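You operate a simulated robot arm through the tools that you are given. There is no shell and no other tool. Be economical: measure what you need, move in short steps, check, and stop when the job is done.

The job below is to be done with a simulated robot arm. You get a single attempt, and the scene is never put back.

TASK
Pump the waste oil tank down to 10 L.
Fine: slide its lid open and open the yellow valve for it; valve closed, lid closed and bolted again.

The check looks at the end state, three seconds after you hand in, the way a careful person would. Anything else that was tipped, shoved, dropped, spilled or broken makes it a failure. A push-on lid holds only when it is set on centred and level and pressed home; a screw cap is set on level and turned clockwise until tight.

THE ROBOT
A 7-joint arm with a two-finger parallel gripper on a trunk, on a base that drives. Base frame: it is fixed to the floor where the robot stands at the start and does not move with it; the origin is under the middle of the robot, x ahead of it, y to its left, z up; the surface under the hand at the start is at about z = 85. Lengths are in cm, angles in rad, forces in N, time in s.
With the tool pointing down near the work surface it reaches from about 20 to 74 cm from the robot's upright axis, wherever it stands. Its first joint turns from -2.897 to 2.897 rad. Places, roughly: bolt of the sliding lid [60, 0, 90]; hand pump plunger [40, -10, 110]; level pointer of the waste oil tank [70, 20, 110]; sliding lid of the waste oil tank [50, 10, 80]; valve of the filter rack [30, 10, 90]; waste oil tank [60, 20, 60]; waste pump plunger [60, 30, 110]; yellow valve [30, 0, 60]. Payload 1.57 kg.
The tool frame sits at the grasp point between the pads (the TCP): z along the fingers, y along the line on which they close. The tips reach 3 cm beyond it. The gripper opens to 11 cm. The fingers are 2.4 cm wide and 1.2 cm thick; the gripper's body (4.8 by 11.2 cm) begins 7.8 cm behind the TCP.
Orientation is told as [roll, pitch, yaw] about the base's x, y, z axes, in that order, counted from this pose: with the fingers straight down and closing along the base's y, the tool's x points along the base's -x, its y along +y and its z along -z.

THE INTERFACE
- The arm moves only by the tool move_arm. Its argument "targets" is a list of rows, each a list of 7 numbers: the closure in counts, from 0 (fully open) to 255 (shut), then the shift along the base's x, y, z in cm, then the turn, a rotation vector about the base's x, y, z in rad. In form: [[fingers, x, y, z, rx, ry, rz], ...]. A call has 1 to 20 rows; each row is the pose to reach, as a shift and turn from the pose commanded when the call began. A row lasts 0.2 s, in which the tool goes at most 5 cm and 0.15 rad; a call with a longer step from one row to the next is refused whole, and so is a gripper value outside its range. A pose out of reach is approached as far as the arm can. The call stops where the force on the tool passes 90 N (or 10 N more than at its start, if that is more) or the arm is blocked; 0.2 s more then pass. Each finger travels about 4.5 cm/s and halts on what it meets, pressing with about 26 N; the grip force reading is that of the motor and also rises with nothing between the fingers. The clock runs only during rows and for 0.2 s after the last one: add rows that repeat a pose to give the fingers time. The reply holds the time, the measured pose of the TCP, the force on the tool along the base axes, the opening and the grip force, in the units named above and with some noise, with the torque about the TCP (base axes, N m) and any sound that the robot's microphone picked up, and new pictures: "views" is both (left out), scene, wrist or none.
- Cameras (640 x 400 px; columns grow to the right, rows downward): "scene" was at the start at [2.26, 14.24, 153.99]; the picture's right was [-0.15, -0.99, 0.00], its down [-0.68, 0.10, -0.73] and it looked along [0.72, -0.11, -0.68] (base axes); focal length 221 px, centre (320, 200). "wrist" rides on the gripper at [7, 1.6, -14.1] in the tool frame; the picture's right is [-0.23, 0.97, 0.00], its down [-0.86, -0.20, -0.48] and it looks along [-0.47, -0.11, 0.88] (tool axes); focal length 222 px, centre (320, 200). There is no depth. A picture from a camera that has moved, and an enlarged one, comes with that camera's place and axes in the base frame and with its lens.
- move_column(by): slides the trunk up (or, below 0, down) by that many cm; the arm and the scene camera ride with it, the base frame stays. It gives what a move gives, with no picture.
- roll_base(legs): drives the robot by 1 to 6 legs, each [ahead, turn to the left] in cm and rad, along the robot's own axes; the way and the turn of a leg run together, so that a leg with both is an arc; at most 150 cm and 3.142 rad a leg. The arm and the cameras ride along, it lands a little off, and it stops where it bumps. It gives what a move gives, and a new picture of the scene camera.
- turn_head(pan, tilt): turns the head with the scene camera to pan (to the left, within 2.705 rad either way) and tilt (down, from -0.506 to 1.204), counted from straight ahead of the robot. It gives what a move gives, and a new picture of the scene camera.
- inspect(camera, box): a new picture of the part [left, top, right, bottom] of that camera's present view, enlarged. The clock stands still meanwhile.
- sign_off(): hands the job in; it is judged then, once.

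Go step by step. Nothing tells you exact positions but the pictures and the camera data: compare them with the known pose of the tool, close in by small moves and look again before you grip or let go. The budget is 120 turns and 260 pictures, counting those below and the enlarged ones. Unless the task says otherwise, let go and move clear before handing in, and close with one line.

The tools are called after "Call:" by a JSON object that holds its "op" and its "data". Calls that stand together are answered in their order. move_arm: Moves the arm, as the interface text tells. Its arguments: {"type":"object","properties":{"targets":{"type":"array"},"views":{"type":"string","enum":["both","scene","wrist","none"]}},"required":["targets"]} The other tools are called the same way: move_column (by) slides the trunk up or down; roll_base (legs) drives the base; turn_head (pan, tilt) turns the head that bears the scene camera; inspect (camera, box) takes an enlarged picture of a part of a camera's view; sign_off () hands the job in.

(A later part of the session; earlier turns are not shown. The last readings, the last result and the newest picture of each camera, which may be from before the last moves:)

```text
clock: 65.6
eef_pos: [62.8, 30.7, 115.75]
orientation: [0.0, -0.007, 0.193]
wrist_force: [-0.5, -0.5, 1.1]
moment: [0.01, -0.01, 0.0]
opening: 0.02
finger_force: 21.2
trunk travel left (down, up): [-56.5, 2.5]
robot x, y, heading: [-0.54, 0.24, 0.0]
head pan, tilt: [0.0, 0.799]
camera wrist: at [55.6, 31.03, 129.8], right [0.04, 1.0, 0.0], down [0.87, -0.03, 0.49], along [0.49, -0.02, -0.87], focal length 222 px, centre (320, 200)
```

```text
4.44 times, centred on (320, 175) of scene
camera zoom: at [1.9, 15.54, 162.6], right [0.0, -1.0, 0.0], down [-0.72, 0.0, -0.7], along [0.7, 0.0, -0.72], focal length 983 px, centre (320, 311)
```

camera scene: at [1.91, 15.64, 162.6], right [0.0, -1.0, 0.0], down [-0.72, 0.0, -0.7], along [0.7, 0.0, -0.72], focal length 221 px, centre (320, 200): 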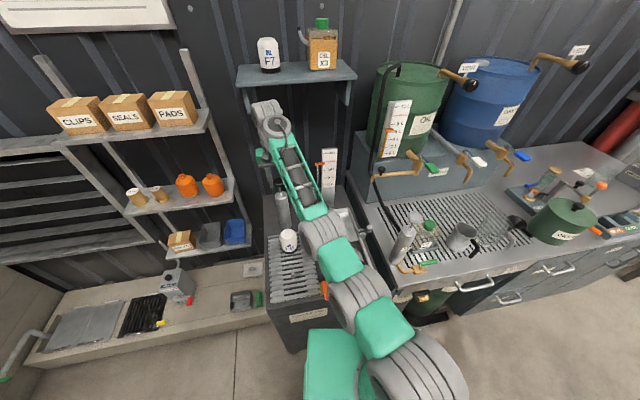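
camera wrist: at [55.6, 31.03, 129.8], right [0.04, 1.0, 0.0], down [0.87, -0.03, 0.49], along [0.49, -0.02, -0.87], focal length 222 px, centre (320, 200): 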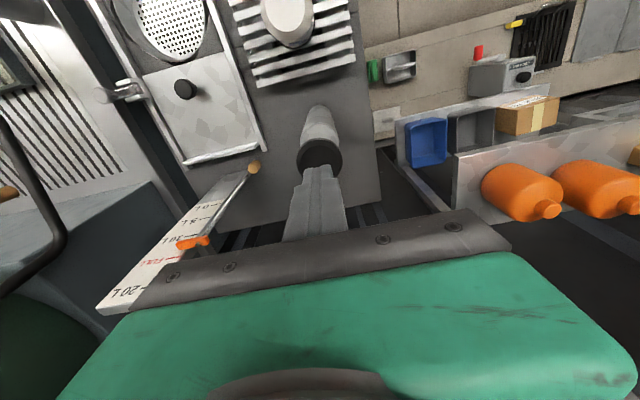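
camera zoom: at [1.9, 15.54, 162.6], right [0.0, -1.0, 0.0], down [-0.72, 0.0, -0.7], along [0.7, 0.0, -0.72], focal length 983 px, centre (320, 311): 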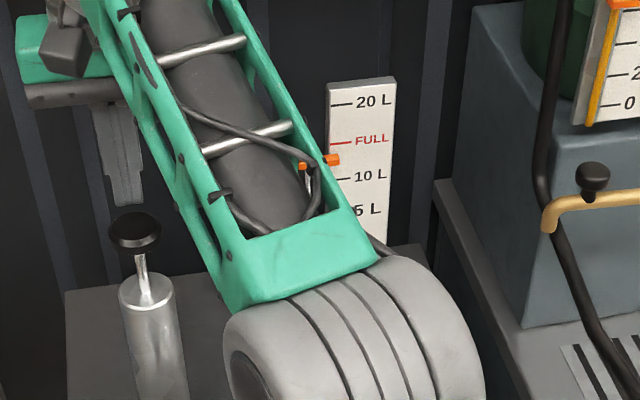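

One full stroke lowers the level by about 1 L; it now reads about 12.6 L. I'll do two more full strokes and read again.

Call:
{"op": "move_arm", "data": {"targets": [[255, 0, 0, -2.5, 0, 0, 0], [255, 0, 0, -3.5, 0, 0, 0], [255, 0, 0, -4.5, 0, 0, 0], [255, 0, 0, -5.5, 0, 0, 0], [255, 0, 0, -6.5, 0, 0, 0], [255, 0, 0, -7.5, 0, 0, 0], [255, 0, 0, -8.4, 0, 0, 0], [255, 0, 0, -8.4, 0, 0, 0], [255, 0, 0, -6, 0, 0, 0], [255, 0, 0, -3.5, 0, 0, 0], [255, 0, 0, 0, 0, 0, 0], [255, 0, 0, 0, 0, 0, 0]], "views": "none"}}

Call:
{"op": "inspect", "data": {"camera": "wrist", "box": [90, 140, 290, 320]}}

Call:
{"op": "inspect", "data": {"camera": "scene", "box": [270, 130, 370, 220]}}

```text
clock: 68.2
eef_pos: [62.73, 30.72, 115.86]
orientation: [0.001, -0.008, 0.195]
wrist_force: [-0.5, 0.5, 0.3]
moment: [0.0, -0.01, -0.02]
opening: 0.0
finger_force: 21.5
trunk travel left (down, up): [-56.5, 2.5]
robot x, y, heading: [-0.06, -0.21, -0.002]
head pan, tilt: [0.0, 0.799]
```

```text
2.22 times, centred on (190, 230) of wrist
camera zoom: at [55.51, 31.04, 129.95], right [0.04, 1.0, 0.0], down [0.87, -0.03, 0.49], along [0.49, -0.02, -0.87], focal length 494 px, centre (609, 133)
```

zoom: 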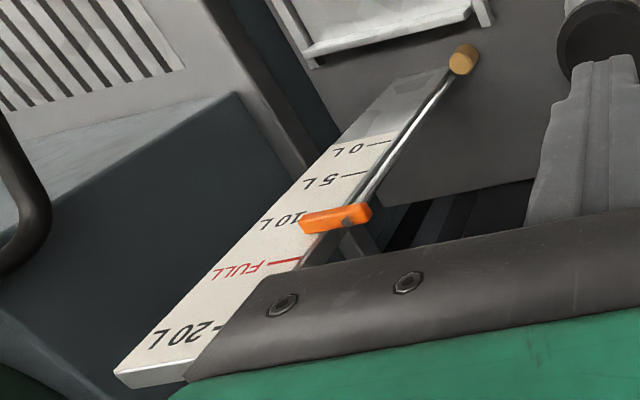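

```text
4.44 times, centred on (320, 175) of scene
camera zoom: at [1.89, 15.53, 162.6], right [0.0, -1.0, 0.0], down [-0.72, 0.0, -0.7], along [0.7, 0.0, -0.72], focal length 983 px, centre (320, 311)
```

zoom: 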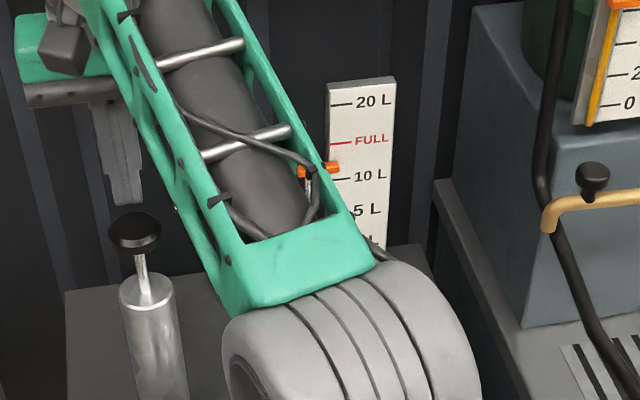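

It's down to about 11.35 L, so each full stroke gives about 1.2 L. One more stroke should land near 10.

Call:
{"op": "move_arm", "data": {"targets": [[255, 0, 0, -2.5, 0, 0, 0], [255, 0, 0, -3.5, 0, 0, 0], [255, 0, 0, -4.5, 0, 0, 0], [255, 0, 0, -5.5, 0, 0, 0], [255, 0, 0, -6.5, 0, 0, 0], [255, 0, 0, -7.5, 0, 0, 0], [255, 0, 0, -8.4, 0, 0, 0], [255, 0, 0, -8.4, 0, 0, 0], [255, 0, 0, -6, 0, 0, 0], [255, 0, 0, -3.5, 0, 0, 0], [255, 0, 0, 0, 0, 0, 0], [255, 0, 0, 0, 0, 0, 0]], "views": "none"}}

Call:
{"op": "inspect", "data": {"camera": "wrist", "box": [130, 170, 250, 280]}}

Call:
{"op": "inspect", "data": {"camera": "scene", "box": [310, 140, 370, 190]}}

```text
clock: 70.8
eef_pos: [62.72, 30.76, 115.83]
orientation: [-0.004, -0.008, 0.193]
wrist_force: [1.4, -0.3, -0.5]
moment: [-0.02, 0.01, -0.02]
opening: 0.03
finger_force: 21.1
out of reach, approached as far as the arm can: row 6, 7, 8
trunk travel left (down, up): [-56.5, 2.5]
robot x, y, heading: [-0.25, 0.06, 0.003]
head pan, tilt: [0.0, 0.799]
```

```text
3.64 times, centred on (190, 225) of wrist
camera zoom: at [55.62, 31.06, 129.82], right [0.04, 1.0, 0.0], down [0.87, -0.03, 0.48], along [0.48, -0.02, -0.87], focal length 808 px, centre (793, 109)
```

zoom: 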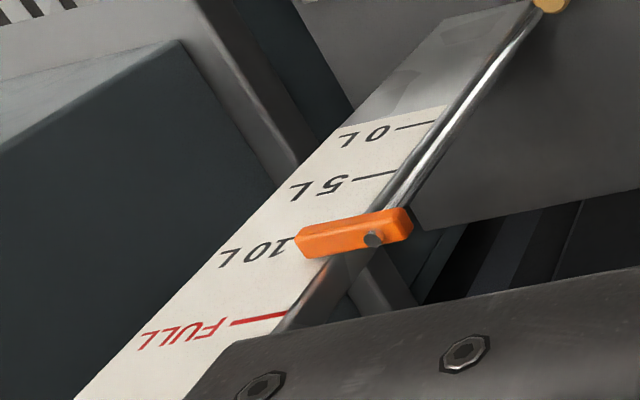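

```text
8.00 times, centred on (340, 165) of scene
camera zoom: at [1.96, 15.58, 162.59], right [0.0, -1.0, 0.0], down [-0.72, 0.0, -0.7], along [0.7, 0.0, -0.72], focal length 1769 px, centre (160, 480)
```

zoom: 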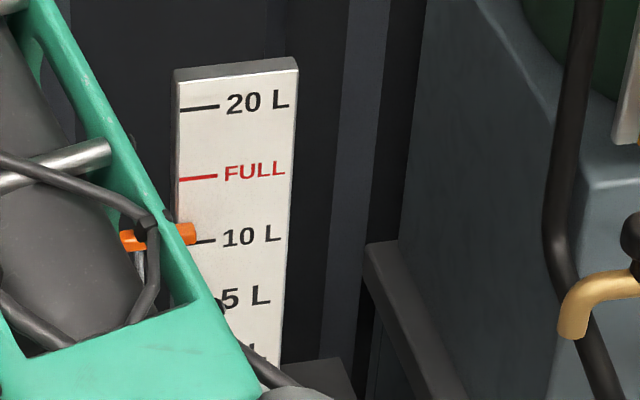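

It reads about 10.4 L from above, but parallax may mislead. I'll back off and lower the trunk to read the gauge level.

Call:
{"op": "roll_base", "data": {"legs": [[-40, 0]]}}

Call:
{"op": "move_column", "data": {"by": -40}}

Call:
{"op": "turn_head", "data": {"pan": 0.0, "tilt": 0.25}}

Call:
{"op": "inspect", "data": {"camera": "scene", "box": [290, 130, 370, 190]}}

```text
clock: 73.3
eef_pos: [22.66, 30.62, 115.93]
orientation: [0.0, -0.008, 0.192]
wrist_force: [1.1, 0.0, 0.0]
moment: [0.04, 0.0, -0.02]
opening: 0.0
finger_force: 21.2
trunk travel left (down, up): [-56.5, 2.5]
robot x, y, heading: [-39.94, 0.08, -0.004]
head pan, tilt: [0.0, 0.799]
camera scene: at [-38.2, 15.54, 162.61], right [0.0, -1.0, 0.0], down [-0.72, 0.0, -0.7], along [0.7, 0.0, -0.72], focal length 221 px, centre (320, 200)
```

scene: 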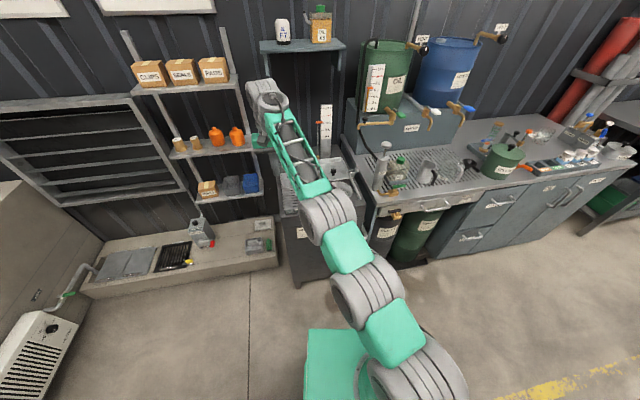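

```text
clock: 77.2
eef_pos: [22.68, 30.67, 75.94]
orientation: [0.0, -0.009, 0.192]
wrist_force: [0.7, 0.6, -0.1]
moment: [0.0, -0.02, 0.0]
opening: 0.0
finger_force: 20.6
trunk travel left (down, up): [-16.5, 42.5]
robot x, y, heading: [-40.17, 0.1, -0.001]
head pan, tilt: [0.0, 0.799]
```

```text
clock: 78.1
eef_pos: [22.61, 30.69, 75.84]
orientation: [0.001, -0.01, 0.194]
wrist_force: [-0.6, 0.4, 0.1]
moment: [-0.03, 0.0, -0.02]
opening: 0.0
finger_force: 21.2
trunk travel left (down, up): [-16.5, 42.5]
robot x, y, heading: [-39.93, 0.15, -0.0]
head pan, tilt: [0.0, 0.25]
camera scene: at [-36.88, 15.53, 127.5], right [0.0, -1.0, 0.0], down [-0.25, 0.0, -0.97], along [0.97, 0.0, -0.25], focal length 221 px, centre (320, 200)
```

scene: 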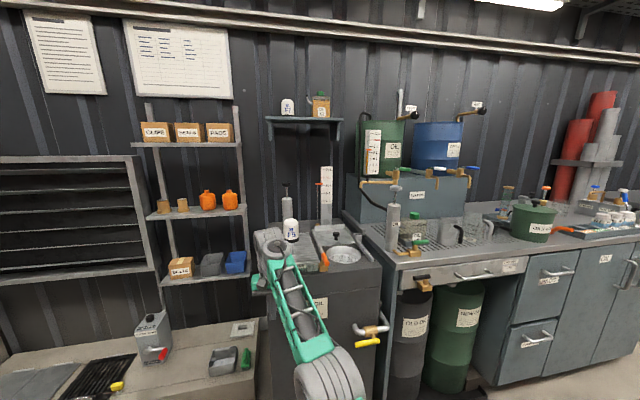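

```text
6.67 times, centred on (330, 160) of scene
camera zoom: at [-36.88, 15.53, 127.5], right [0.0, -1.0, 0.0], down [-0.25, 0.0, -0.97], along [0.97, 0.0, -0.25], focal length 1474 px, centre (253, 467)
```

zoom: 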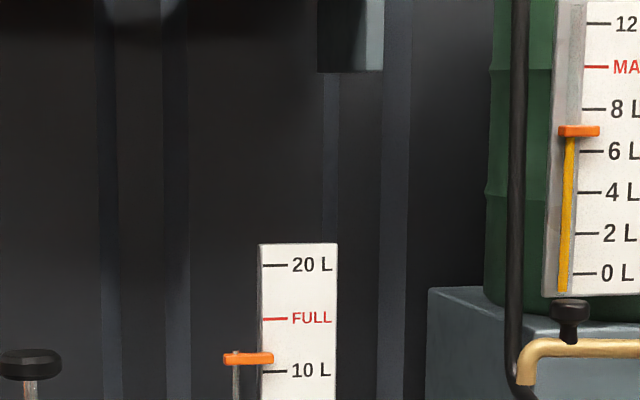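

At a flatter angle it reads higher, about 11.2 L, so parallax matters. I'll lower a bit more for a level reading.

Call:
{"op": "move_column", "data": {"by": -16}}

Call:
{"op": "inspect", "data": {"camera": "scene", "box": [290, 100, 370, 160]}}

```text
clock: 80.0
eef_pos: [22.58, 30.57, 59.84]
orientation: [0.0, -0.008, 0.191]
wrist_force: [0.8, -1.0, 0.3]
moment: [0.01, -0.01, 0.01]
opening: 0.0
finger_force: 21.2
trunk travel left (down, up): [-0.5, 58.5]
robot x, y, heading: [-40.46, -0.35, -0.003]
head pan, tilt: [0.0, 0.25]
```

```text
6.67 times, centred on (330, 130) of scene
camera zoom: at [-36.88, 15.53, 111.52], right [0.0, -1.0, 0.0], down [-0.25, 0.0, -0.97], along [0.97, 0.0, -0.25], focal length 1474 px, centre (253, 667)
```

zoom: 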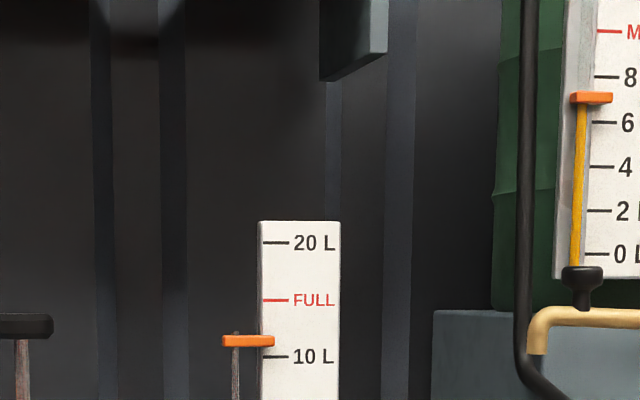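

A level reading gives about 11.3 L, so it needs about 1.3 L more. I'll go back to the pump for a stroke and a bit.

Call:
{"op": "move_column", "data": {"by": 40}}

Call:
{"op": "move_column", "data": {"by": 16}}

Call:
{"op": "turn_head", "data": {"pan": 0.0, "tilt": 0.8}}

```text
clock: 83.8
eef_pos: [22.68, 30.72, 99.83]
orientation: [0.001, -0.008, 0.192]
wrist_force: [0.2, 0.5, -0.5]
moment: [0.0, 0.02, 0.0]
opening: 0.0
finger_force: 21.6
trunk travel left (down, up): [-40.5, 18.5]
robot x, y, heading: [-40.31, -0.01, -0.006]
head pan, tilt: [0.0, 0.25]
```

```text
clock: 85.6
eef_pos: [22.65, 30.68, 115.74]
orientation: [-0.001, -0.008, 0.191]
wrist_force: [1.1, 0.0, -0.6]
moment: [-0.01, -0.03, -0.02]
opening: 0.02
finger_force: 21.4
trunk travel left (down, up): [-56.5, 2.5]
robot x, y, heading: [-40.28, 0.21, -0.006]
head pan, tilt: [0.0, 0.25]
```

```text
clock: 86.6
eef_pos: [22.71, 30.61, 115.96]
orientation: [0.0, -0.011, 0.192]
wrist_force: [0.5, 0.1, -0.4]
moment: [-0.01, 0.02, -0.01]
opening: 0.02
finger_force: 20.9
trunk travel left (down, up): [-56.5, 2.5]
robot x, y, heading: [-40.2, 0.17, -0.001]
head pan, tilt: [0.0, 0.799]
camera scene: at [-38.15, 15.54, 162.61], right [0.0, -1.0, 0.0], down [-0.72, 0.0, -0.7], along [0.7, 0.0, -0.72], focal length 221 px, centre (320, 200)
```

scene: 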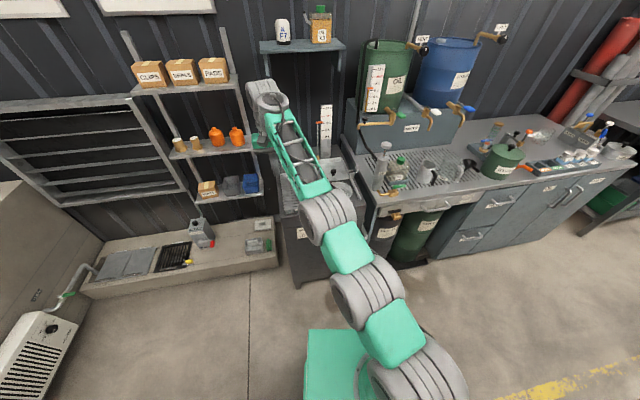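

Call:
{"op": "roll_base", "data": {"legs": [[40, 0]]}}

Call:
{"op": "inspect", "data": {"camera": "wrist", "box": [130, 130, 400, 280]}}

Call:
{"op": "inspect", "data": {"camera": "scene", "box": [310, 140, 370, 190]}}

```text
clock: 89.1
eef_pos: [62.53, 30.64, 115.79]
orientation: [0.0, -0.008, 0.192]
wrist_force: [-0.4, -0.8, -0.3]
moment: [0.0, 0.04, -0.02]
opening: 0.01
finger_force: 21.0
trunk travel left (down, up): [-56.5, 2.5]
robot x, y, heading: [-0.27, -0.37, -0.001]
head pan, tilt: [0.0, 0.799]
camera scene: at [1.75, 15.52, 162.6], right [0.0, -1.0, 0.0], down [-0.72, 0.0, -0.7], along [0.7, 0.0, -0.72], focal length 221 px, centre (320, 200)
```

scene: 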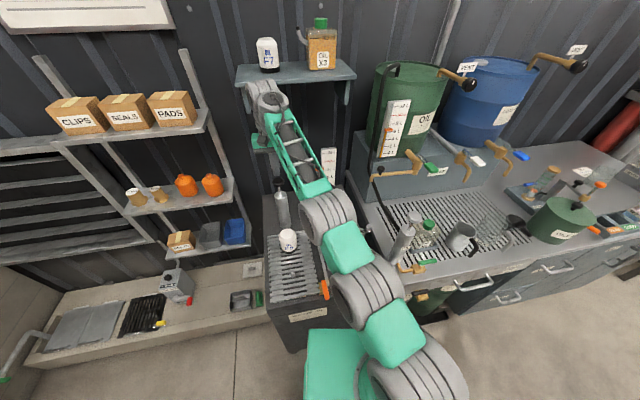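

```text
2.37 times, centred on (265, 205) of wrist
camera zoom: at [55.43, 30.92, 129.89], right [0.04, 1.0, 0.0], down [0.87, -0.03, 0.49], along [0.49, -0.02, -0.87], focal length 526 px, centre (450, 188)
```

zoom: 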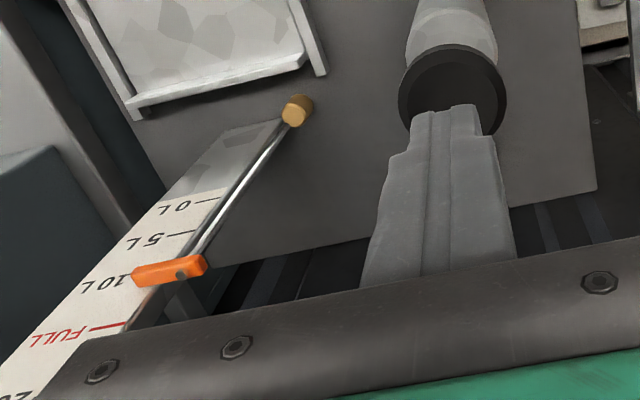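

```text
8.00 times, centred on (340, 165) of scene
camera zoom: at [1.75, 15.52, 162.6], right [0.0, -1.0, 0.0], down [-0.72, 0.0, -0.7], along [0.7, 0.0, -0.72], focal length 1769 px, centre (160, 480)
```

zoom: 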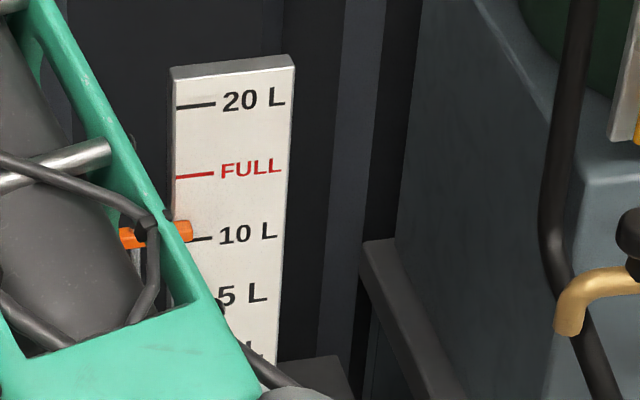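

It's back over the plunger head. In this view the pointer has to drop about 16 px, so I'll make one full stroke.

Call:
{"op": "move_arm", "data": {"targets": [[255, 0.15, 0.05, -2.5, 0, 0, 0], [255, 0.15, 0.05, -3.5, 0, 0, 0], [255, 0.15, 0.05, -4.5, 0, 0, 0], [255, 0.15, 0.05, -5.5, 0, 0, 0], [255, 0.15, 0.05, -6.5, 0, 0, 0], [255, 0.15, 0.05, -7.5, 0, 0, 0], [255, 0.15, 0.05, -8.4, 0, 0, 0], [255, 0.15, 0.05, -8.4, 0, 0, 0], [255, 0.15, 0.05, -6, 0, 0, 0], [255, 0.15, 0.05, -3.5, 0, 0, 0], [255, 0, 0, 0, 0, 0, 0], [255, 0, 0, 0, 0, 0, 0]], "views": "none"}}

Call:
{"op": "inspect", "data": {"camera": "wrist", "box": [130, 130, 400, 280]}}

Call:
{"op": "inspect", "data": {"camera": "scene", "box": [310, 140, 370, 190]}}

```text
clock: 91.7
eef_pos: [62.42, 30.63, 115.77]
orientation: [-0.001, -0.006, 0.191]
wrist_force: [0.1, 0.0, -1.1]
moment: [-0.02, -0.03, 0.0]
opening: 0.01
finger_force: 21.4
out of reach, approached as far as the arm can: row 6, 7, 8
trunk travel left (down, up): [-56.5, 2.5]
robot x, y, heading: [-0.5, -0.12, -0.002]
head pan, tilt: [0.0, 0.799]
```

```text
2.37 times, centred on (265, 205) of wrist
camera zoom: at [55.38, 30.93, 129.85], right [0.04, 1.0, 0.0], down [0.87, -0.03, 0.49], along [0.49, -0.02, -0.87], focal length 526 px, centre (450, 188)
```

zoom: 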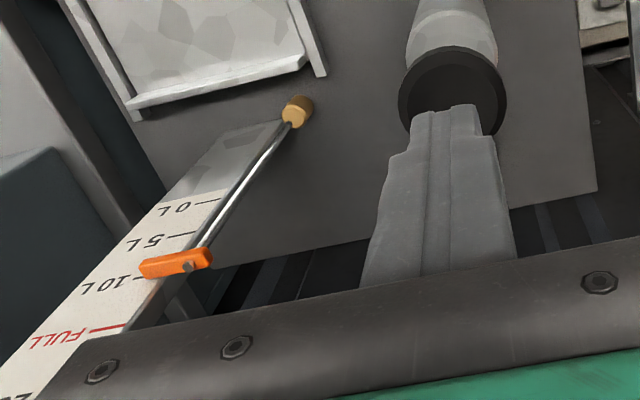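

```text
8.00 times, centred on (340, 165) of scene
camera zoom: at [1.73, 15.54, 162.59], right [0.0, -1.0, 0.0], down [-0.72, 0.0, -0.7], along [0.7, 0.0, -0.72], focal length 1769 px, centre (160, 480)
```

zoom: 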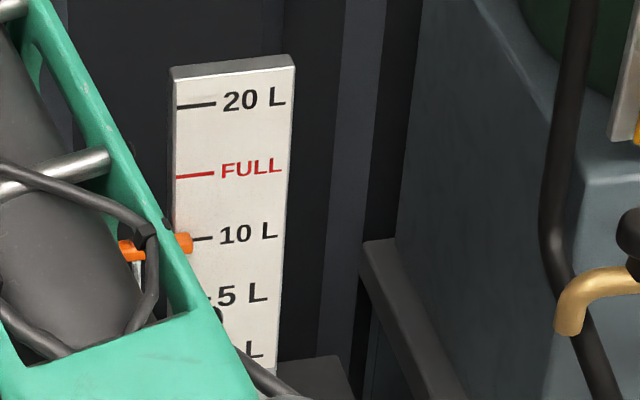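

That stroke gave about 0.9 L, so roughly 0.4 L remains. I'll do a part stroke.

Call:
{"op": "move_arm", "data": {"targets": [[255, 0.2, 0.05, -2.5, 0, 0, 0], [255, 0.2, 0.05, -3.5, 0, 0, 0], [255, 0.2, 0.05, -4.5, 0, 0, 0], [255, 0.2, 0.05, -5.2, 0, 0, 0], [255, 0.2, 0.05, -5.2, 0, 0, 0], [255, 0.2, 0.05, -3.5, 0, 0, 0], [255, 0, 0, 0, 0, 0, 0], [255, 0, 0, 0, 0, 0, 0]], "views": "none"}}

Call:
{"op": "inspect", "data": {"camera": "scene", "box": [310, 140, 370, 190]}}

```text
clock: 93.5
eef_pos: [62.53, 30.63, 115.8]
orientation: [-0.001, -0.008, 0.192]
wrist_force: [0.2, 0.3, -0.1]
moment: [-0.02, -0.01, 0.0]
opening: 0.0
finger_force: 21.2
trunk travel left (down, up): [-56.5, 2.5]
robot x, y, heading: [-0.63, 0.07, -0.001]
head pan, tilt: [0.0, 0.799]
```

```text
8.00 times, centred on (340, 165) of scene
camera zoom: at [1.78, 15.56, 162.59], right [0.0, -1.0, 0.0], down [-0.72, 0.0, -0.7], along [0.7, 0.0, -0.72], focal length 1769 px, centre (160, 480)
```

zoom: 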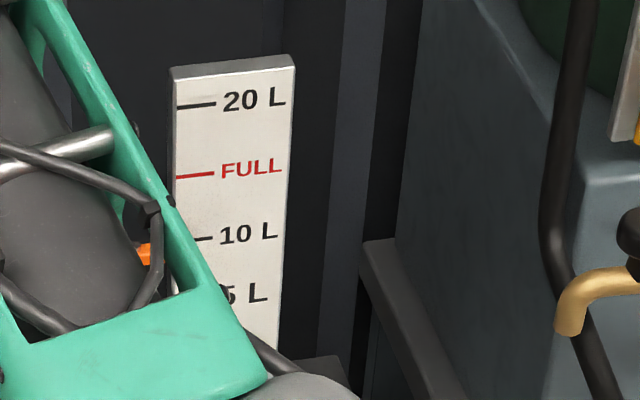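

Call:
{"op": "inspect", "data": {"camera": "wrist", "box": [130, 130, 400, 280]}}

```text
2.37 times, centred on (265, 205) of wrist
camera zoom: at [55.48, 30.91, 129.81], right [0.04, 1.0, 0.0], down [0.87, -0.03, 0.49], along [0.48, -0.02, -0.87], focal length 526 px, centre (450, 188)
```

zoom: 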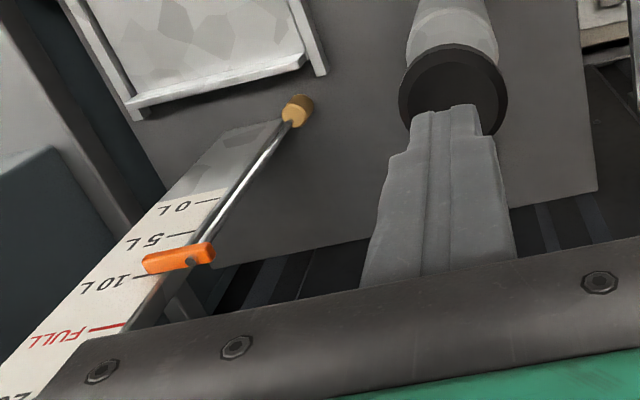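

The part stroke gave about half a full one, so the level should be near 10. I'll back off and lower the trunk for a level reading.

Call:
{"op": "roll_base", "data": {"legs": [[-40, 0]]}}

Call:
{"op": "move_column", "data": {"by": -40}}

Call:
{"op": "move_column", "data": {"by": -16}}

Call:
{"op": "turn_head", "data": {"pan": 0.0, "tilt": 0.25}}

Call:
{"op": "inspect", "data": {"camera": "scene", "box": [300, 105, 360, 150]}}

```text
clock: 96.0
eef_pos: [22.69, 30.53, 115.86]
orientation: [0.001, -0.01, 0.191]
wrist_force: [-0.3, 0.3, 0.9]
moment: [0.0, -0.04, 0.0]
opening: 0.01
finger_force: 20.8
trunk travel left (down, up): [-56.5, 2.5]
robot x, y, heading: [-40.11, 0.19, 0.008]
head pan, tilt: [0.0, 0.799]
camera scene: at [-38.09, 15.51, 162.61], right [0.0, -1.0, 0.0], down [-0.72, 0.0, -0.7], along [0.7, 0.0, -0.72], focal length 221 px, centre (320, 200)
```

scene: 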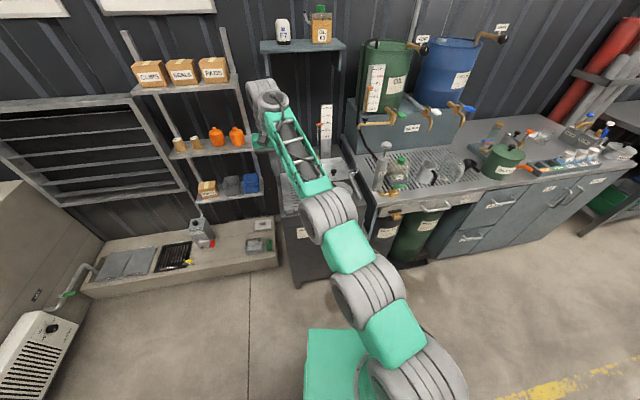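

```text
clock: 99.8
eef_pos: [22.77, 30.68, 75.93]
orientation: [0.0, -0.009, 0.193]
wrist_force: [0.6, 0.4, -0.5]
moment: [0.0, -0.01, 0.0]
opening: 0.02
finger_force: 21.5
trunk travel left (down, up): [-16.5, 42.5]
robot x, y, heading: [-40.25, -0.1, -0.0]
head pan, tilt: [0.0, 0.799]
```

```text
clock: 101.6
eef_pos: [22.81, 30.64, 59.87]
orientation: [0.0, -0.009, 0.192]
wrist_force: [0.3, 0.0, 0.2]
moment: [0.01, -0.03, -0.01]
opening: 0.0
finger_force: 21.6
trunk travel left (down, up): [-0.5, 58.5]
robot x, y, heading: [-40.18, -0.02, 0.001]
head pan, tilt: [0.0, 0.799]
```

```text
clock: 102.6
eef_pos: [22.83, 30.64, 59.86]
orientation: [-0.001, -0.01, 0.191]
wrist_force: [0.2, 0.3, -0.2]
moment: [-0.01, 0.0, 0.01]
opening: 0.0
finger_force: 21.7
trunk travel left (down, up): [-0.5, 58.5]
robot x, y, heading: [-40.34, -0.2, 0.001]
head pan, tilt: [0.0, 0.25]
camera scene: at [-36.77, 15.51, 111.5], right [0.0, -1.0, 0.0], down [-0.25, 0.0, -0.97], along [0.97, 0.0, -0.25], focal length 221 px, centre (320, 200)
```

scene: 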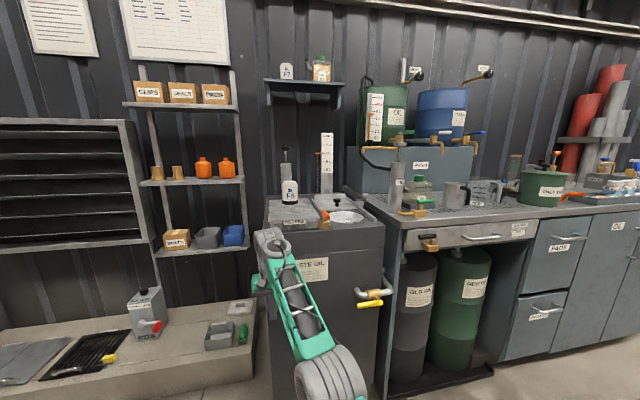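

```text
8.89 times, centred on (330, 128) of scene
camera zoom: at [-36.77, 15.51, 111.5], right [0.0, -1.0, 0.0], down [-0.25, 0.0, -0.97], along [0.97, 0.0, -0.25], focal length 1965 px, centre (231, 844)
```

zoom: 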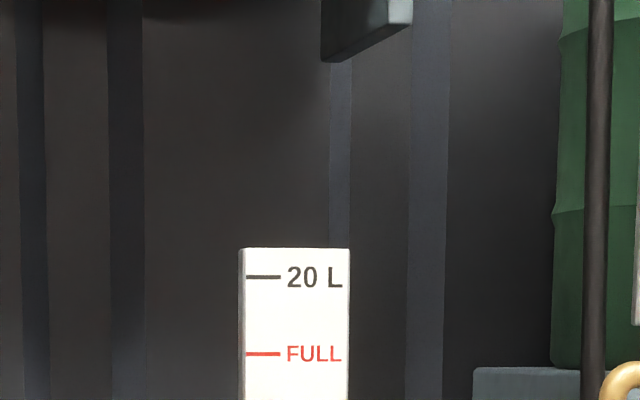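

Call:
{"op": "inspect", "data": {"camera": "scene", "box": [300, 130, 360, 175]}}

Call:
{"op": "inspect", "data": {"camera": "scene", "box": [260, 140, 400, 240]}}

```text
8.89 times, centred on (330, 152) of scene
camera zoom: at [-36.77, 15.51, 111.5], right [0.0, -1.0, 0.0], down [-0.25, 0.0, -0.97], along [0.97, 0.0, -0.25], focal length 1965 px, centre (231, 622)
```

zoom: 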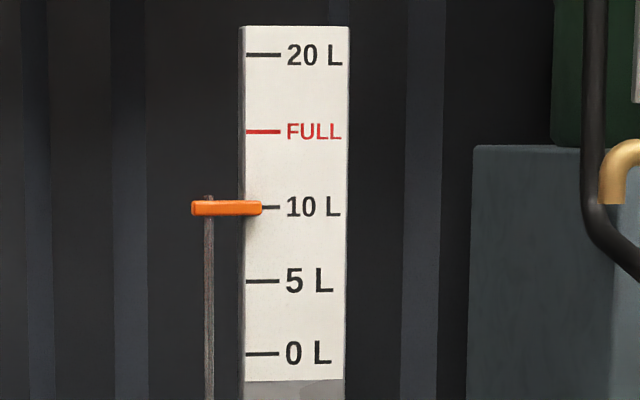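

```text
4.00 times, centred on (330, 190) of scene
camera zoom: at [-36.77, 15.51, 111.5], right [0.0, -1.0, 0.0], down [-0.25, 0.0, -0.97], along [0.97, 0.0, -0.25], focal length 884 px, centre (280, 240)
```

zoom: 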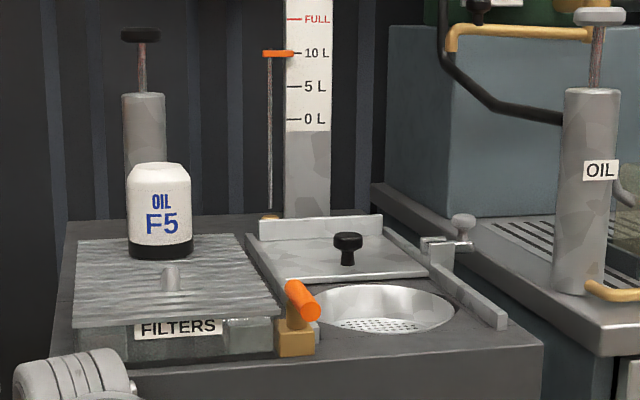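

The pointer stands exactly at 10 L. Now I'll close the valve: bring the hand back in front of the lever, pointing down for now.

Call:
{"op": "move_arm", "data": {"targets": [[200, -1, -2, 3, 0, 0, 0], [160, -2, -5, 6, 0, 0, 0], [130, -3, -8.5, 9, 0, 0, 0], [130, -4, -12.5, 11, 0, 0, 0], [130, -5, -17, 12, 0, 0, 0], [130, -6, -21, 12, 0, 0, 0], [130, -6.5, -25, 12, 0, 0, 0], [130, -6.8, -29, 12, 0, 0, 0], [130, -6.8, -29, 12, 0, 0, 0]], "views": "scene"}}

```text
clock: 104.6
eef_pos: [16.05, 1.59, 71.88]
orientation: [-0.002, -0.009, 0.191]
wrist_force: [1.0, 0.3, 0.3]
moment: [0.01, 0.02, 0.0]
opening: 5.37
finger_force: 0.1
trunk travel left (down, up): [-0.5, 58.5]
robot x, y, heading: [-40.39, -0.09, 0.0]
head pan, tilt: [0.0, 0.25]
camera scene: at [-36.78, 15.5, 111.51], right [0.0, -1.0, 0.0], down [-0.25, 0.0, -0.97], along [0.97, 0.0, -0.25], focal length 221 px, centre (320, 200)
```

scene: 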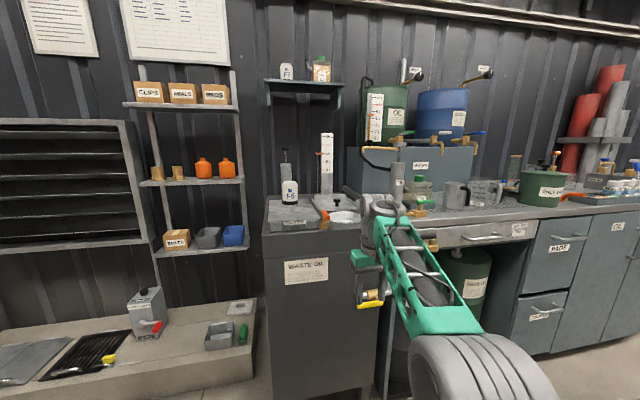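

Now I'll pitch the hand forward.

Call:
{"op": "move_arm", "data": {"targets": [[130, 0, 0, -0.5, 0.0284, -0.14, 0], [130, 0, -0.3, -1, 0.0568, -0.28, 0], [130, 0, -0.6, -2, 0.0853, -0.42, 0], [130, 0, -1, -3, 0.1137, -0.56, 0], [130, 0, -1.3, -4, 0.1421, -0.7, 0], [130, 0, -1.6, -5, 0.1705, -0.84, 0], [130, 0, -2, -6.5, 0.199, -0.98, 0], [130, 0, -2.3, -8, 0.2274, -1.12, 0], [130, 0, -2.6, -9.5, 0.2558, -1.26, 0], [130, 0, -3, -11, 0.2842, -1.4, 0], [130, 0, -3.2, -12, 0.3126, -1.54, 0]], "views": "wrist"}}

```text
clock: 106.3
eef_pos: [24.11, 6.87, 83.07]
orientation: [-0.419, -1.28, 0.687]
wrist_force: [-0.4, 0.6, -0.2]
moment: [0.0, -0.02, -0.02]
opening: 5.4
finger_force: 0.1
out of reach, approached as far as the arm can: row 3, 4, 5, 6
trunk travel left (down, up): [-0.5, 58.5]
robot x, y, heading: [-40.22, -0.13, 0.002]
head pan, tilt: [0.0, 0.25]
stopped in row 8: the arm was blocked; the commanded pose is now the measured one
camera wrist: at [9.14, 3.71, 79.77], right [-0.22, 0.97, 0.1], down [-0.2, -0.15, 0.97], along [0.95, 0.19, 0.23], focal length 222 px, centre (320, 200)
```

wrist: 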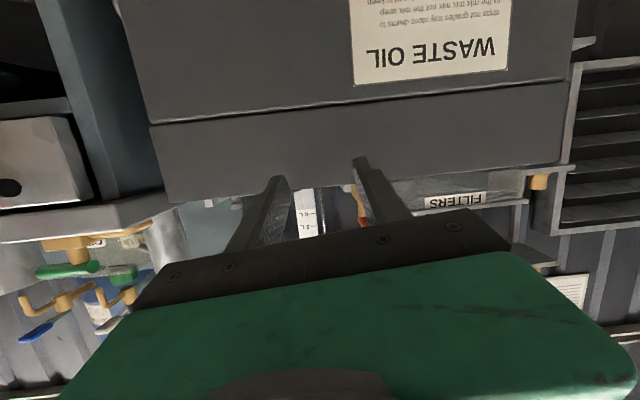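

The arm drifted near its joint limits, but it is close to facing forward. I'll move it back and down, completing the turn in small steps.

Call:
{"op": "move_arm", "data": {"targets": [[130, -2, -2.5, -1, 0, 0, 0], [130, -4, -5, -3, 0.03, -0.04, -0.01], [130, -5.5, -7.5, -6, 0.06, -0.08, -0.022], [130, -6.5, -9.5, -9, 0.088, -0.115, -0.034], [130, -7, -10.5, -12, 0.118, -0.154, -0.045], [130, -7, -11, -15, 0.147, -0.19, -0.056], [130, -7, -11, -18, 0.1767, -0.231, -0.0672], [130, -7, -11, -21, 0.1767, -0.231, -0.0672], [130, -7, -11, -23, 0.1767, -0.231, -0.0672]]}}

```text
clock: 107.0
eef_pos: [20.97, 11.09, 71.52]
orientation: [-0.05, -1.233, 0.512]
wrist_force: [0.9, 0.2, 0.0]
moment: [-0.02, 0.02, 0.01]
opening: 5.39
finger_force: 0.0
trunk travel left (down, up): [-0.5, 58.5]
robot x, y, heading: [-40.34, -0.21, -0.003]
head pan, tilt: [0.0, 0.25]
stopped in row 3: the arm was blocked; the commanded pose is now the measured one
camera scene: at [-35.82, 15.35, 111.36], right [0.0, -1.0, 0.0], down [-0.26, 0.0, -0.97], along [0.97, 0.0, -0.26], focal length 221 px, centre (320, 200)
camera wrist: at [6.43, 5.56, 69.52], right [-0.37, 0.91, 0.2], down [-0.07, -0.24, 0.97], along [0.93, 0.34, 0.15], focal length 222 px, centre (320, 200)
```

scene: 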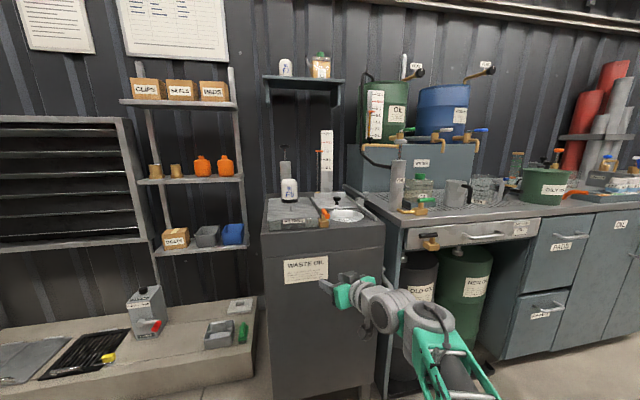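
wrist: 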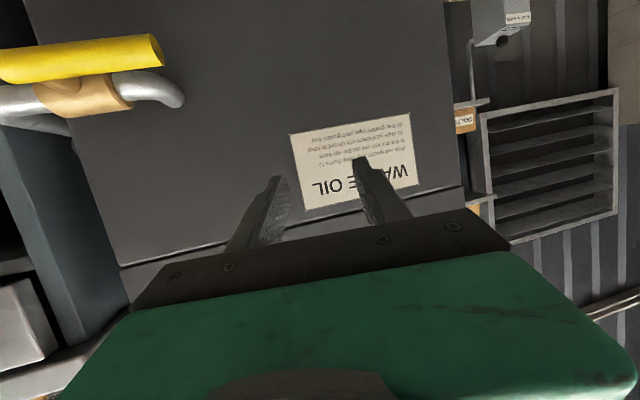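

The arm won't fold further here. I'll back the base off another 12 cm so it stays stretched out.

Call:
{"op": "roll_base", "data": {"legs": [[-12, 0]]}}

Call:
{"op": "move_arm", "data": {"targets": [[130, 1, -3, 0, 0, 0, 0], [130, 2, -6, 0, 0, 0, 0], [130, 3, -9, 0, 0, 0, 0], [130, 4, -12, 0, 0, 0, 0]]}}

```text
clock: 108.2
eef_pos: [9.08, 10.93, 71.75]
orientation: [-0.057, -1.236, 0.514]
wrist_force: [0.2, 0.1, 0.7]
moment: [0.03, 0.01, -0.01]
opening: 5.39
finger_force: 0.0
trunk travel left (down, up): [-0.5, 58.5]
robot x, y, heading: [-52.18, -0.14, -0.004]
head pan, tilt: [0.0, 0.25]
camera scene: at [-47.71, 15.31, 111.42], right [0.0, -1.0, 0.0], down [-0.26, 0.0, -0.97], along [0.97, 0.0, -0.26], focal length 221 px, centre (320, 200)
```

scene: 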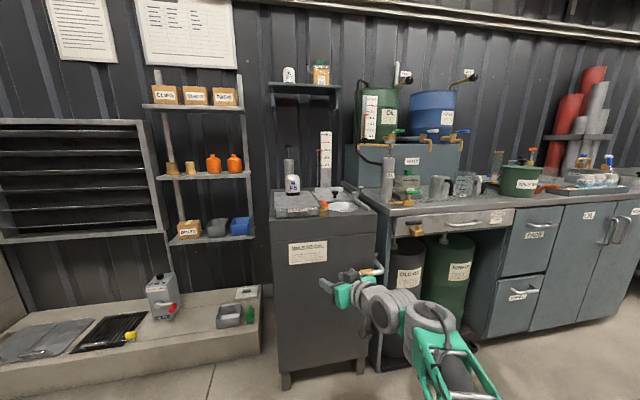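

```text
clock: 109.2
eef_pos: [12.42, -0.84, 72.47]
orientation: [-0.08, -1.243, 0.537]
wrist_force: [-0.6, -0.1, 0.6]
moment: [0.0, 0.02, -0.04]
opening: 5.39
finger_force: 0.1
trunk travel left (down, up): [-0.5, 58.5]
robot x, y, heading: [-52.21, -0.04, 0.001]
head pan, tilt: [0.0, 0.25]
camera scene: at [-48.69, 15.51, 111.52], right [0.0, -1.0, 0.0], down [-0.25, 0.0, -0.97], along [0.97, 0.0, -0.25], focal length 221 px, centre (320, 200)
camera wrist: at [-2.05, -6.47, 70.31], right [-0.37, 0.91, 0.19], down [-0.08, -0.24, 0.97], along [0.92, 0.34, 0.16], focal length 222 px, centre (320, 200)
```

scene: 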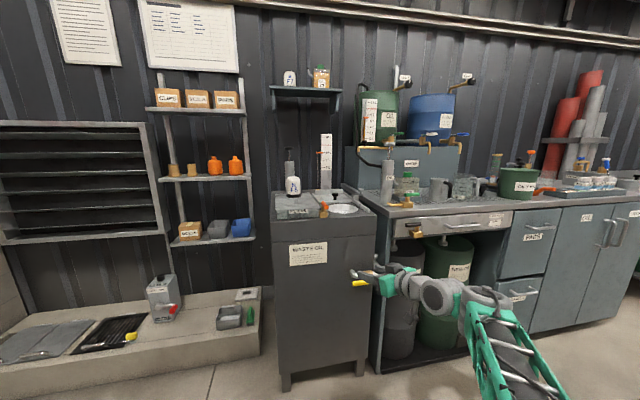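
wrist: 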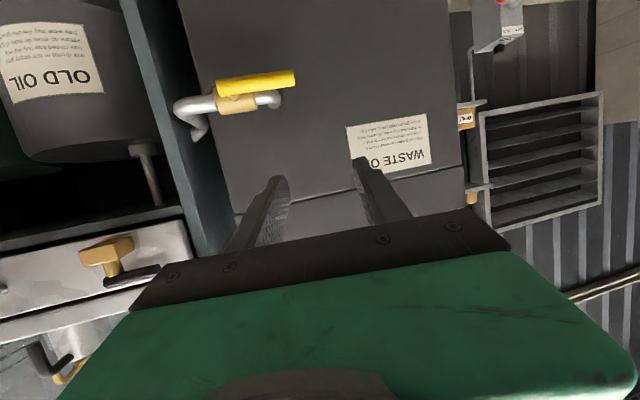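

The lever is in view and well clear. I'll straighten the yaw and then the pitch.

Call:
{"op": "move_arm", "data": {"targets": [[130, 0, -0.5, 0, 0, 0, -0.13], [130, 0, -1, 0, 0, 0, -0.257]], "views": "none"}}

Call:
{"op": "move_arm", "data": {"targets": [[130, 0, 0, -1, 0.03, -0.105, 0], [130, 0, 0, -2, 0.06, -0.21, 0], [130, 0, 0, -3, 0.0905, -0.315, 0], [130, 0, 0, -3, 0.0905, -0.315, 0]], "views": "none"}}

```text
clock: 109.8
eef_pos: [12.48, -1.93, 72.46]
orientation: [-0.077, -1.245, 0.275]
wrist_force: [-0.2, -0.3, 0.1]
moment: [0.02, -0.03, 0.04]
opening: 5.39
finger_force: 0.0
trunk travel left (down, up): [-0.5, 58.5]
robot x, y, heading: [-52.16, 0.19, -0.002]
head pan, tilt: [0.0, 0.25]
```

```text
clock: 110.8
eef_pos: [12.28, -1.96, 69.3]
orientation: [2.797, -1.567, -2.599]
wrist_force: [0.0, -0.3, 0.1]
moment: [0.05, 0.01, 0.02]
opening: 5.39
finger_force: 0.0
trunk travel left (down, up): [-0.5, 58.5]
robot x, y, heading: [-52.44, -0.25, -0.002]
head pan, tilt: [0.0, 0.25]
```

The orientation is square. I'll lower to lever height and roll the hand so the fingers close vertically.

Call:
{"op": "move_arm", "data": {"targets": [[130, 0, -0.2, -3, 0, 0, 0], [130, 0, -0.4, -6, 0, 0, 0], [130, 0, -0.4, -9.2, 0, 0, 0], [130, 0, -0.4, -9.2, 0.138, 0.028, 0], [130, 0, -0.4, -9.2, 0.276, 0.056, 0], [130, 0, -0.4, -9.2, 0.414, 0.084, 0], [130, 0, -0.4, -9.2, 0.552, 0.113, 0], [130, 0, -0.4, -9.2, 0.69, 0.141, 0], [130, 0, -0.4, -9.2, 0.828, 0.169, 0], [130, 0, -0.4, -9.2, 0.966, 0.197, 0], [130, 0, -0.4, -9.2, 1.104, 0.225, 0], [130, 0, -0.4, -9.2, 1.242, 0.253, 0], [130, 0, -0.4, -9.2, 1.38, 0.281, 0], [130, 0, -0.4, -9.2, 1.51, 0.308, 0]]}}

Call:
{"op": "inspect", "data": {"camera": "wrist", "box": [220, 75, 420, 225]}}

```text
clock: 113.8
eef_pos: [12.49, -2.29, 60.22]
orientation: [1.57, -0.027, -1.37]
wrist_force: [0.0, -0.3, -0.1]
moment: [0.0, 0.0, -0.01]
opening: 5.38
finger_force: 0.0
trunk travel left (down, up): [-0.5, 58.5]
robot x, y, heading: [-52.13, 0.11, -0.001]
head pan, tilt: [0.0, 0.25]
camera scene: at [-48.68, 15.49, 111.51], right [0.0, -1.0, 0.0], down [-0.25, 0.0, -0.97], along [0.97, 0.0, -0.25], focal length 221 px, centre (320, 200)
camera wrist: at [-2.61, 1.76, 61.65], right [0.04, -0.2, 0.98], down [-0.3, -0.94, -0.18], along [0.95, -0.29, -0.1], focal length 222 px, centre (320, 200)
```

scene: 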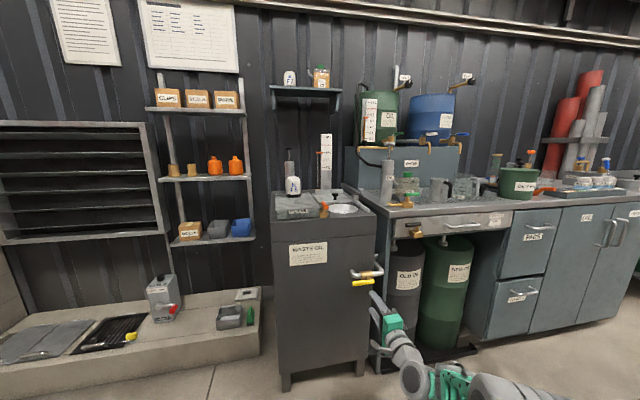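
wrist: 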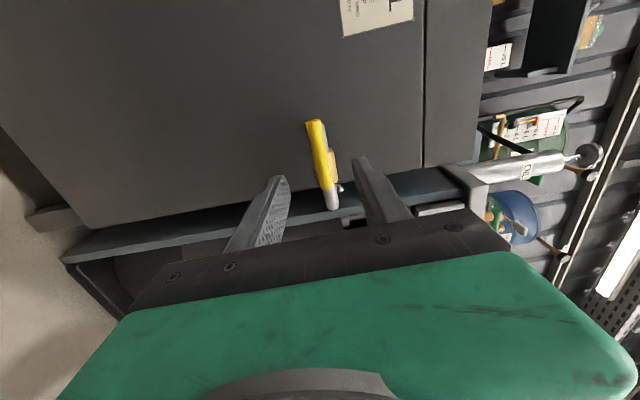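

```text
2.67 times, centred on (320, 150) of wrist
camera zoom: at [-2.61, 1.76, 61.65], right [0.04, -0.2, 0.98], down [-0.3, -0.94, -0.18], along [0.95, -0.29, -0.1], focal length 592 px, centre (320, 333)
```

zoom: 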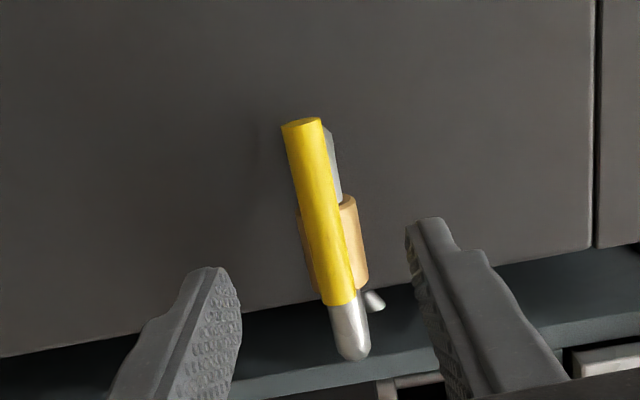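

The lever lies level at z ≈ 60, centred between the fingers. I'll go forward and grip.

Call:
{"op": "move_arm", "data": {"targets": [[130, 3.1, 0.62, -0.1, 0, 0, 0], [130, 6.2, 1.24, -0.15, 0, 0, 0], [130, 9.3, 1.86, -0.15, 0, 0, 0], [130, 11, 2.2, -0.15, 0, 0, 0], [130, 12.4, 2.48, -0.15, 0, 0, 0], [160, 12.4, 2.48, -0.15, 0, 0, 0], [190, 12.4, 2.48, -0.15, 0, 0, 0], [220, 12.4, 2.48, -0.15, 0, 0, 0], [230, 12.4, 2.48, -0.15, 0, 0, 0], [230, 12.4, 2.48, -0.15, 0, 0, 0]], "views": "wrist"}}

```text
clock: 116.0
eef_pos: [24.84, 0.26, 59.85]
orientation: [1.565, -0.027, -1.369]
wrist_force: [0.8, 0.2, -6.9]
moment: [0.3, 0.09, -0.11]
opening: 1.75
finger_force: 32.1
trunk travel left (down, up): [-0.5, 58.5]
robot x, y, heading: [-52.1, 0.19, 0.003]
head pan, tilt: [0.0, 0.25]
camera wrist: at [9.79, 4.29, 61.37], right [0.04, -0.2, 0.98], down [-0.3, -0.94, -0.17], along [0.95, -0.29, -0.1], focal length 222 px, centre (320, 200)
```

wrist: 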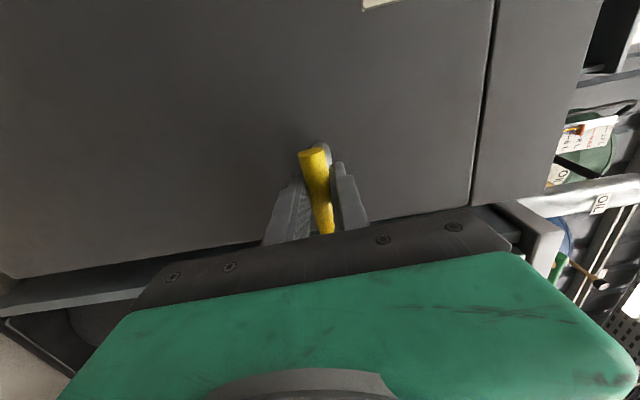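

The lever is held. I'll turn it back down.

Call:
{"op": "move_arm", "data": {"targets": [[230, 0.01, -0.04, -0.63, -0.137, -0.028, 0], [230, 0.03, -0.17, -1.24, -0.274, -0.056, 0], [230, 0.08, -0.38, -1.83, -0.412, -0.084, 0], [230, 0.14, -0.67, -2.39, -0.549, -0.112, 0], [230, 0.21, -1.04, -2.9, -0.686, -0.14, 0], [230, 0.3, -1.47, -3.35, -0.823, -0.168, 0], [230, 0.4, -1.95, -3.74, -0.96, -0.196, 0], [230, 0.51, -2.49, -4.05, -1.098, -0.224, 0], [230, 0.62, -3.06, -4.28, -1.235, -0.252, 0], [230, 0.75, -3.66, -4.43, -1.372, -0.28, 0], [230, 0.88, -4.32, -4.5, -1.519, -0.308, 0], [230, 0.94, -4.6, -4.5, -1.575, -0.319, 0]]}}

Call:
{"op": "inspect", "data": {"camera": "wrist", "box": [220, 75, 420, 225]}}

```text
clock: 118.6
eef_pos: [25.79, -4.33, 55.48]
orientation: [-1.554, -1.504, 1.754]
wrist_force: [-6.2, 1.8, -11.7]
moment: [0.87, 0.42, 0.04]
opening: 1.82
finger_force: 33.0
trunk travel left (down, up): [-0.5, 58.5]
robot x, y, heading: [-52.27, 0.3, 0.003]
head pan, tilt: [0.0, 0.25]
camera scene: at [-48.64, 15.49, 111.52], right [0.0, -1.0, 0.0], down [-0.25, 0.0, -0.97], along [0.97, 0.0, -0.25], focal length 221 px, centre (320, 200)
camera wrist: at [11.86, -5.98, 48.41], right [-0.2, 0.97, 0.16], down [-0.44, -0.24, 0.87], along [0.88, 0.1, 0.47], focal length 222 px, centre (320, 200)
```

scene: 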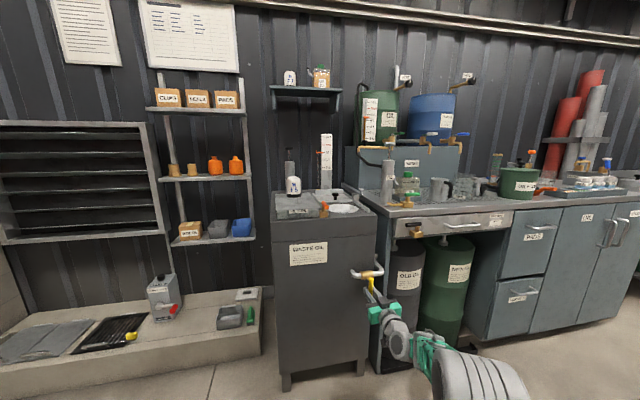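
wrist: 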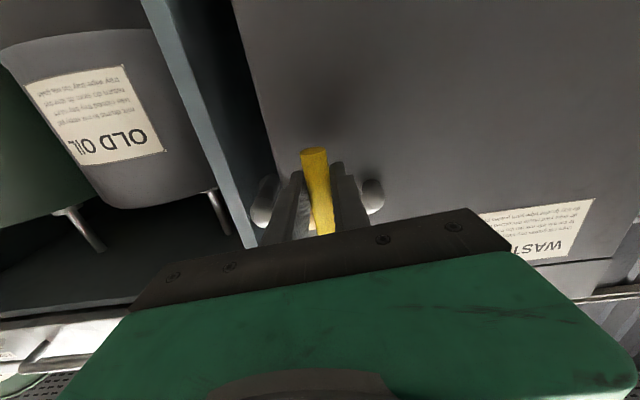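

```text
2.67 times, centred on (320, 150) of wrist
camera zoom: at [11.86, -5.98, 48.41], right [-0.2, 0.97, 0.16], down [-0.44, -0.24, 0.87], along [0.88, 0.1, 0.47], focal length 592 px, centre (320, 333)
```

zoom: 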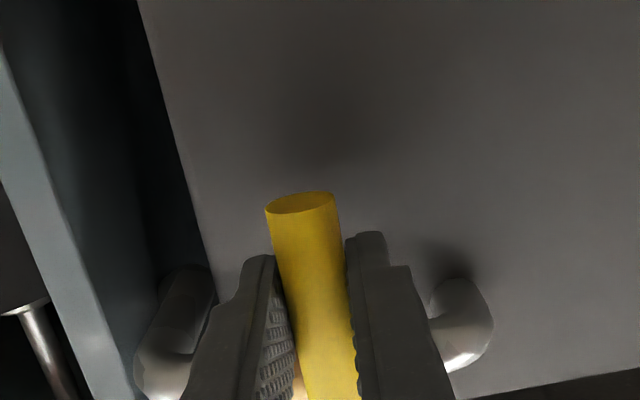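

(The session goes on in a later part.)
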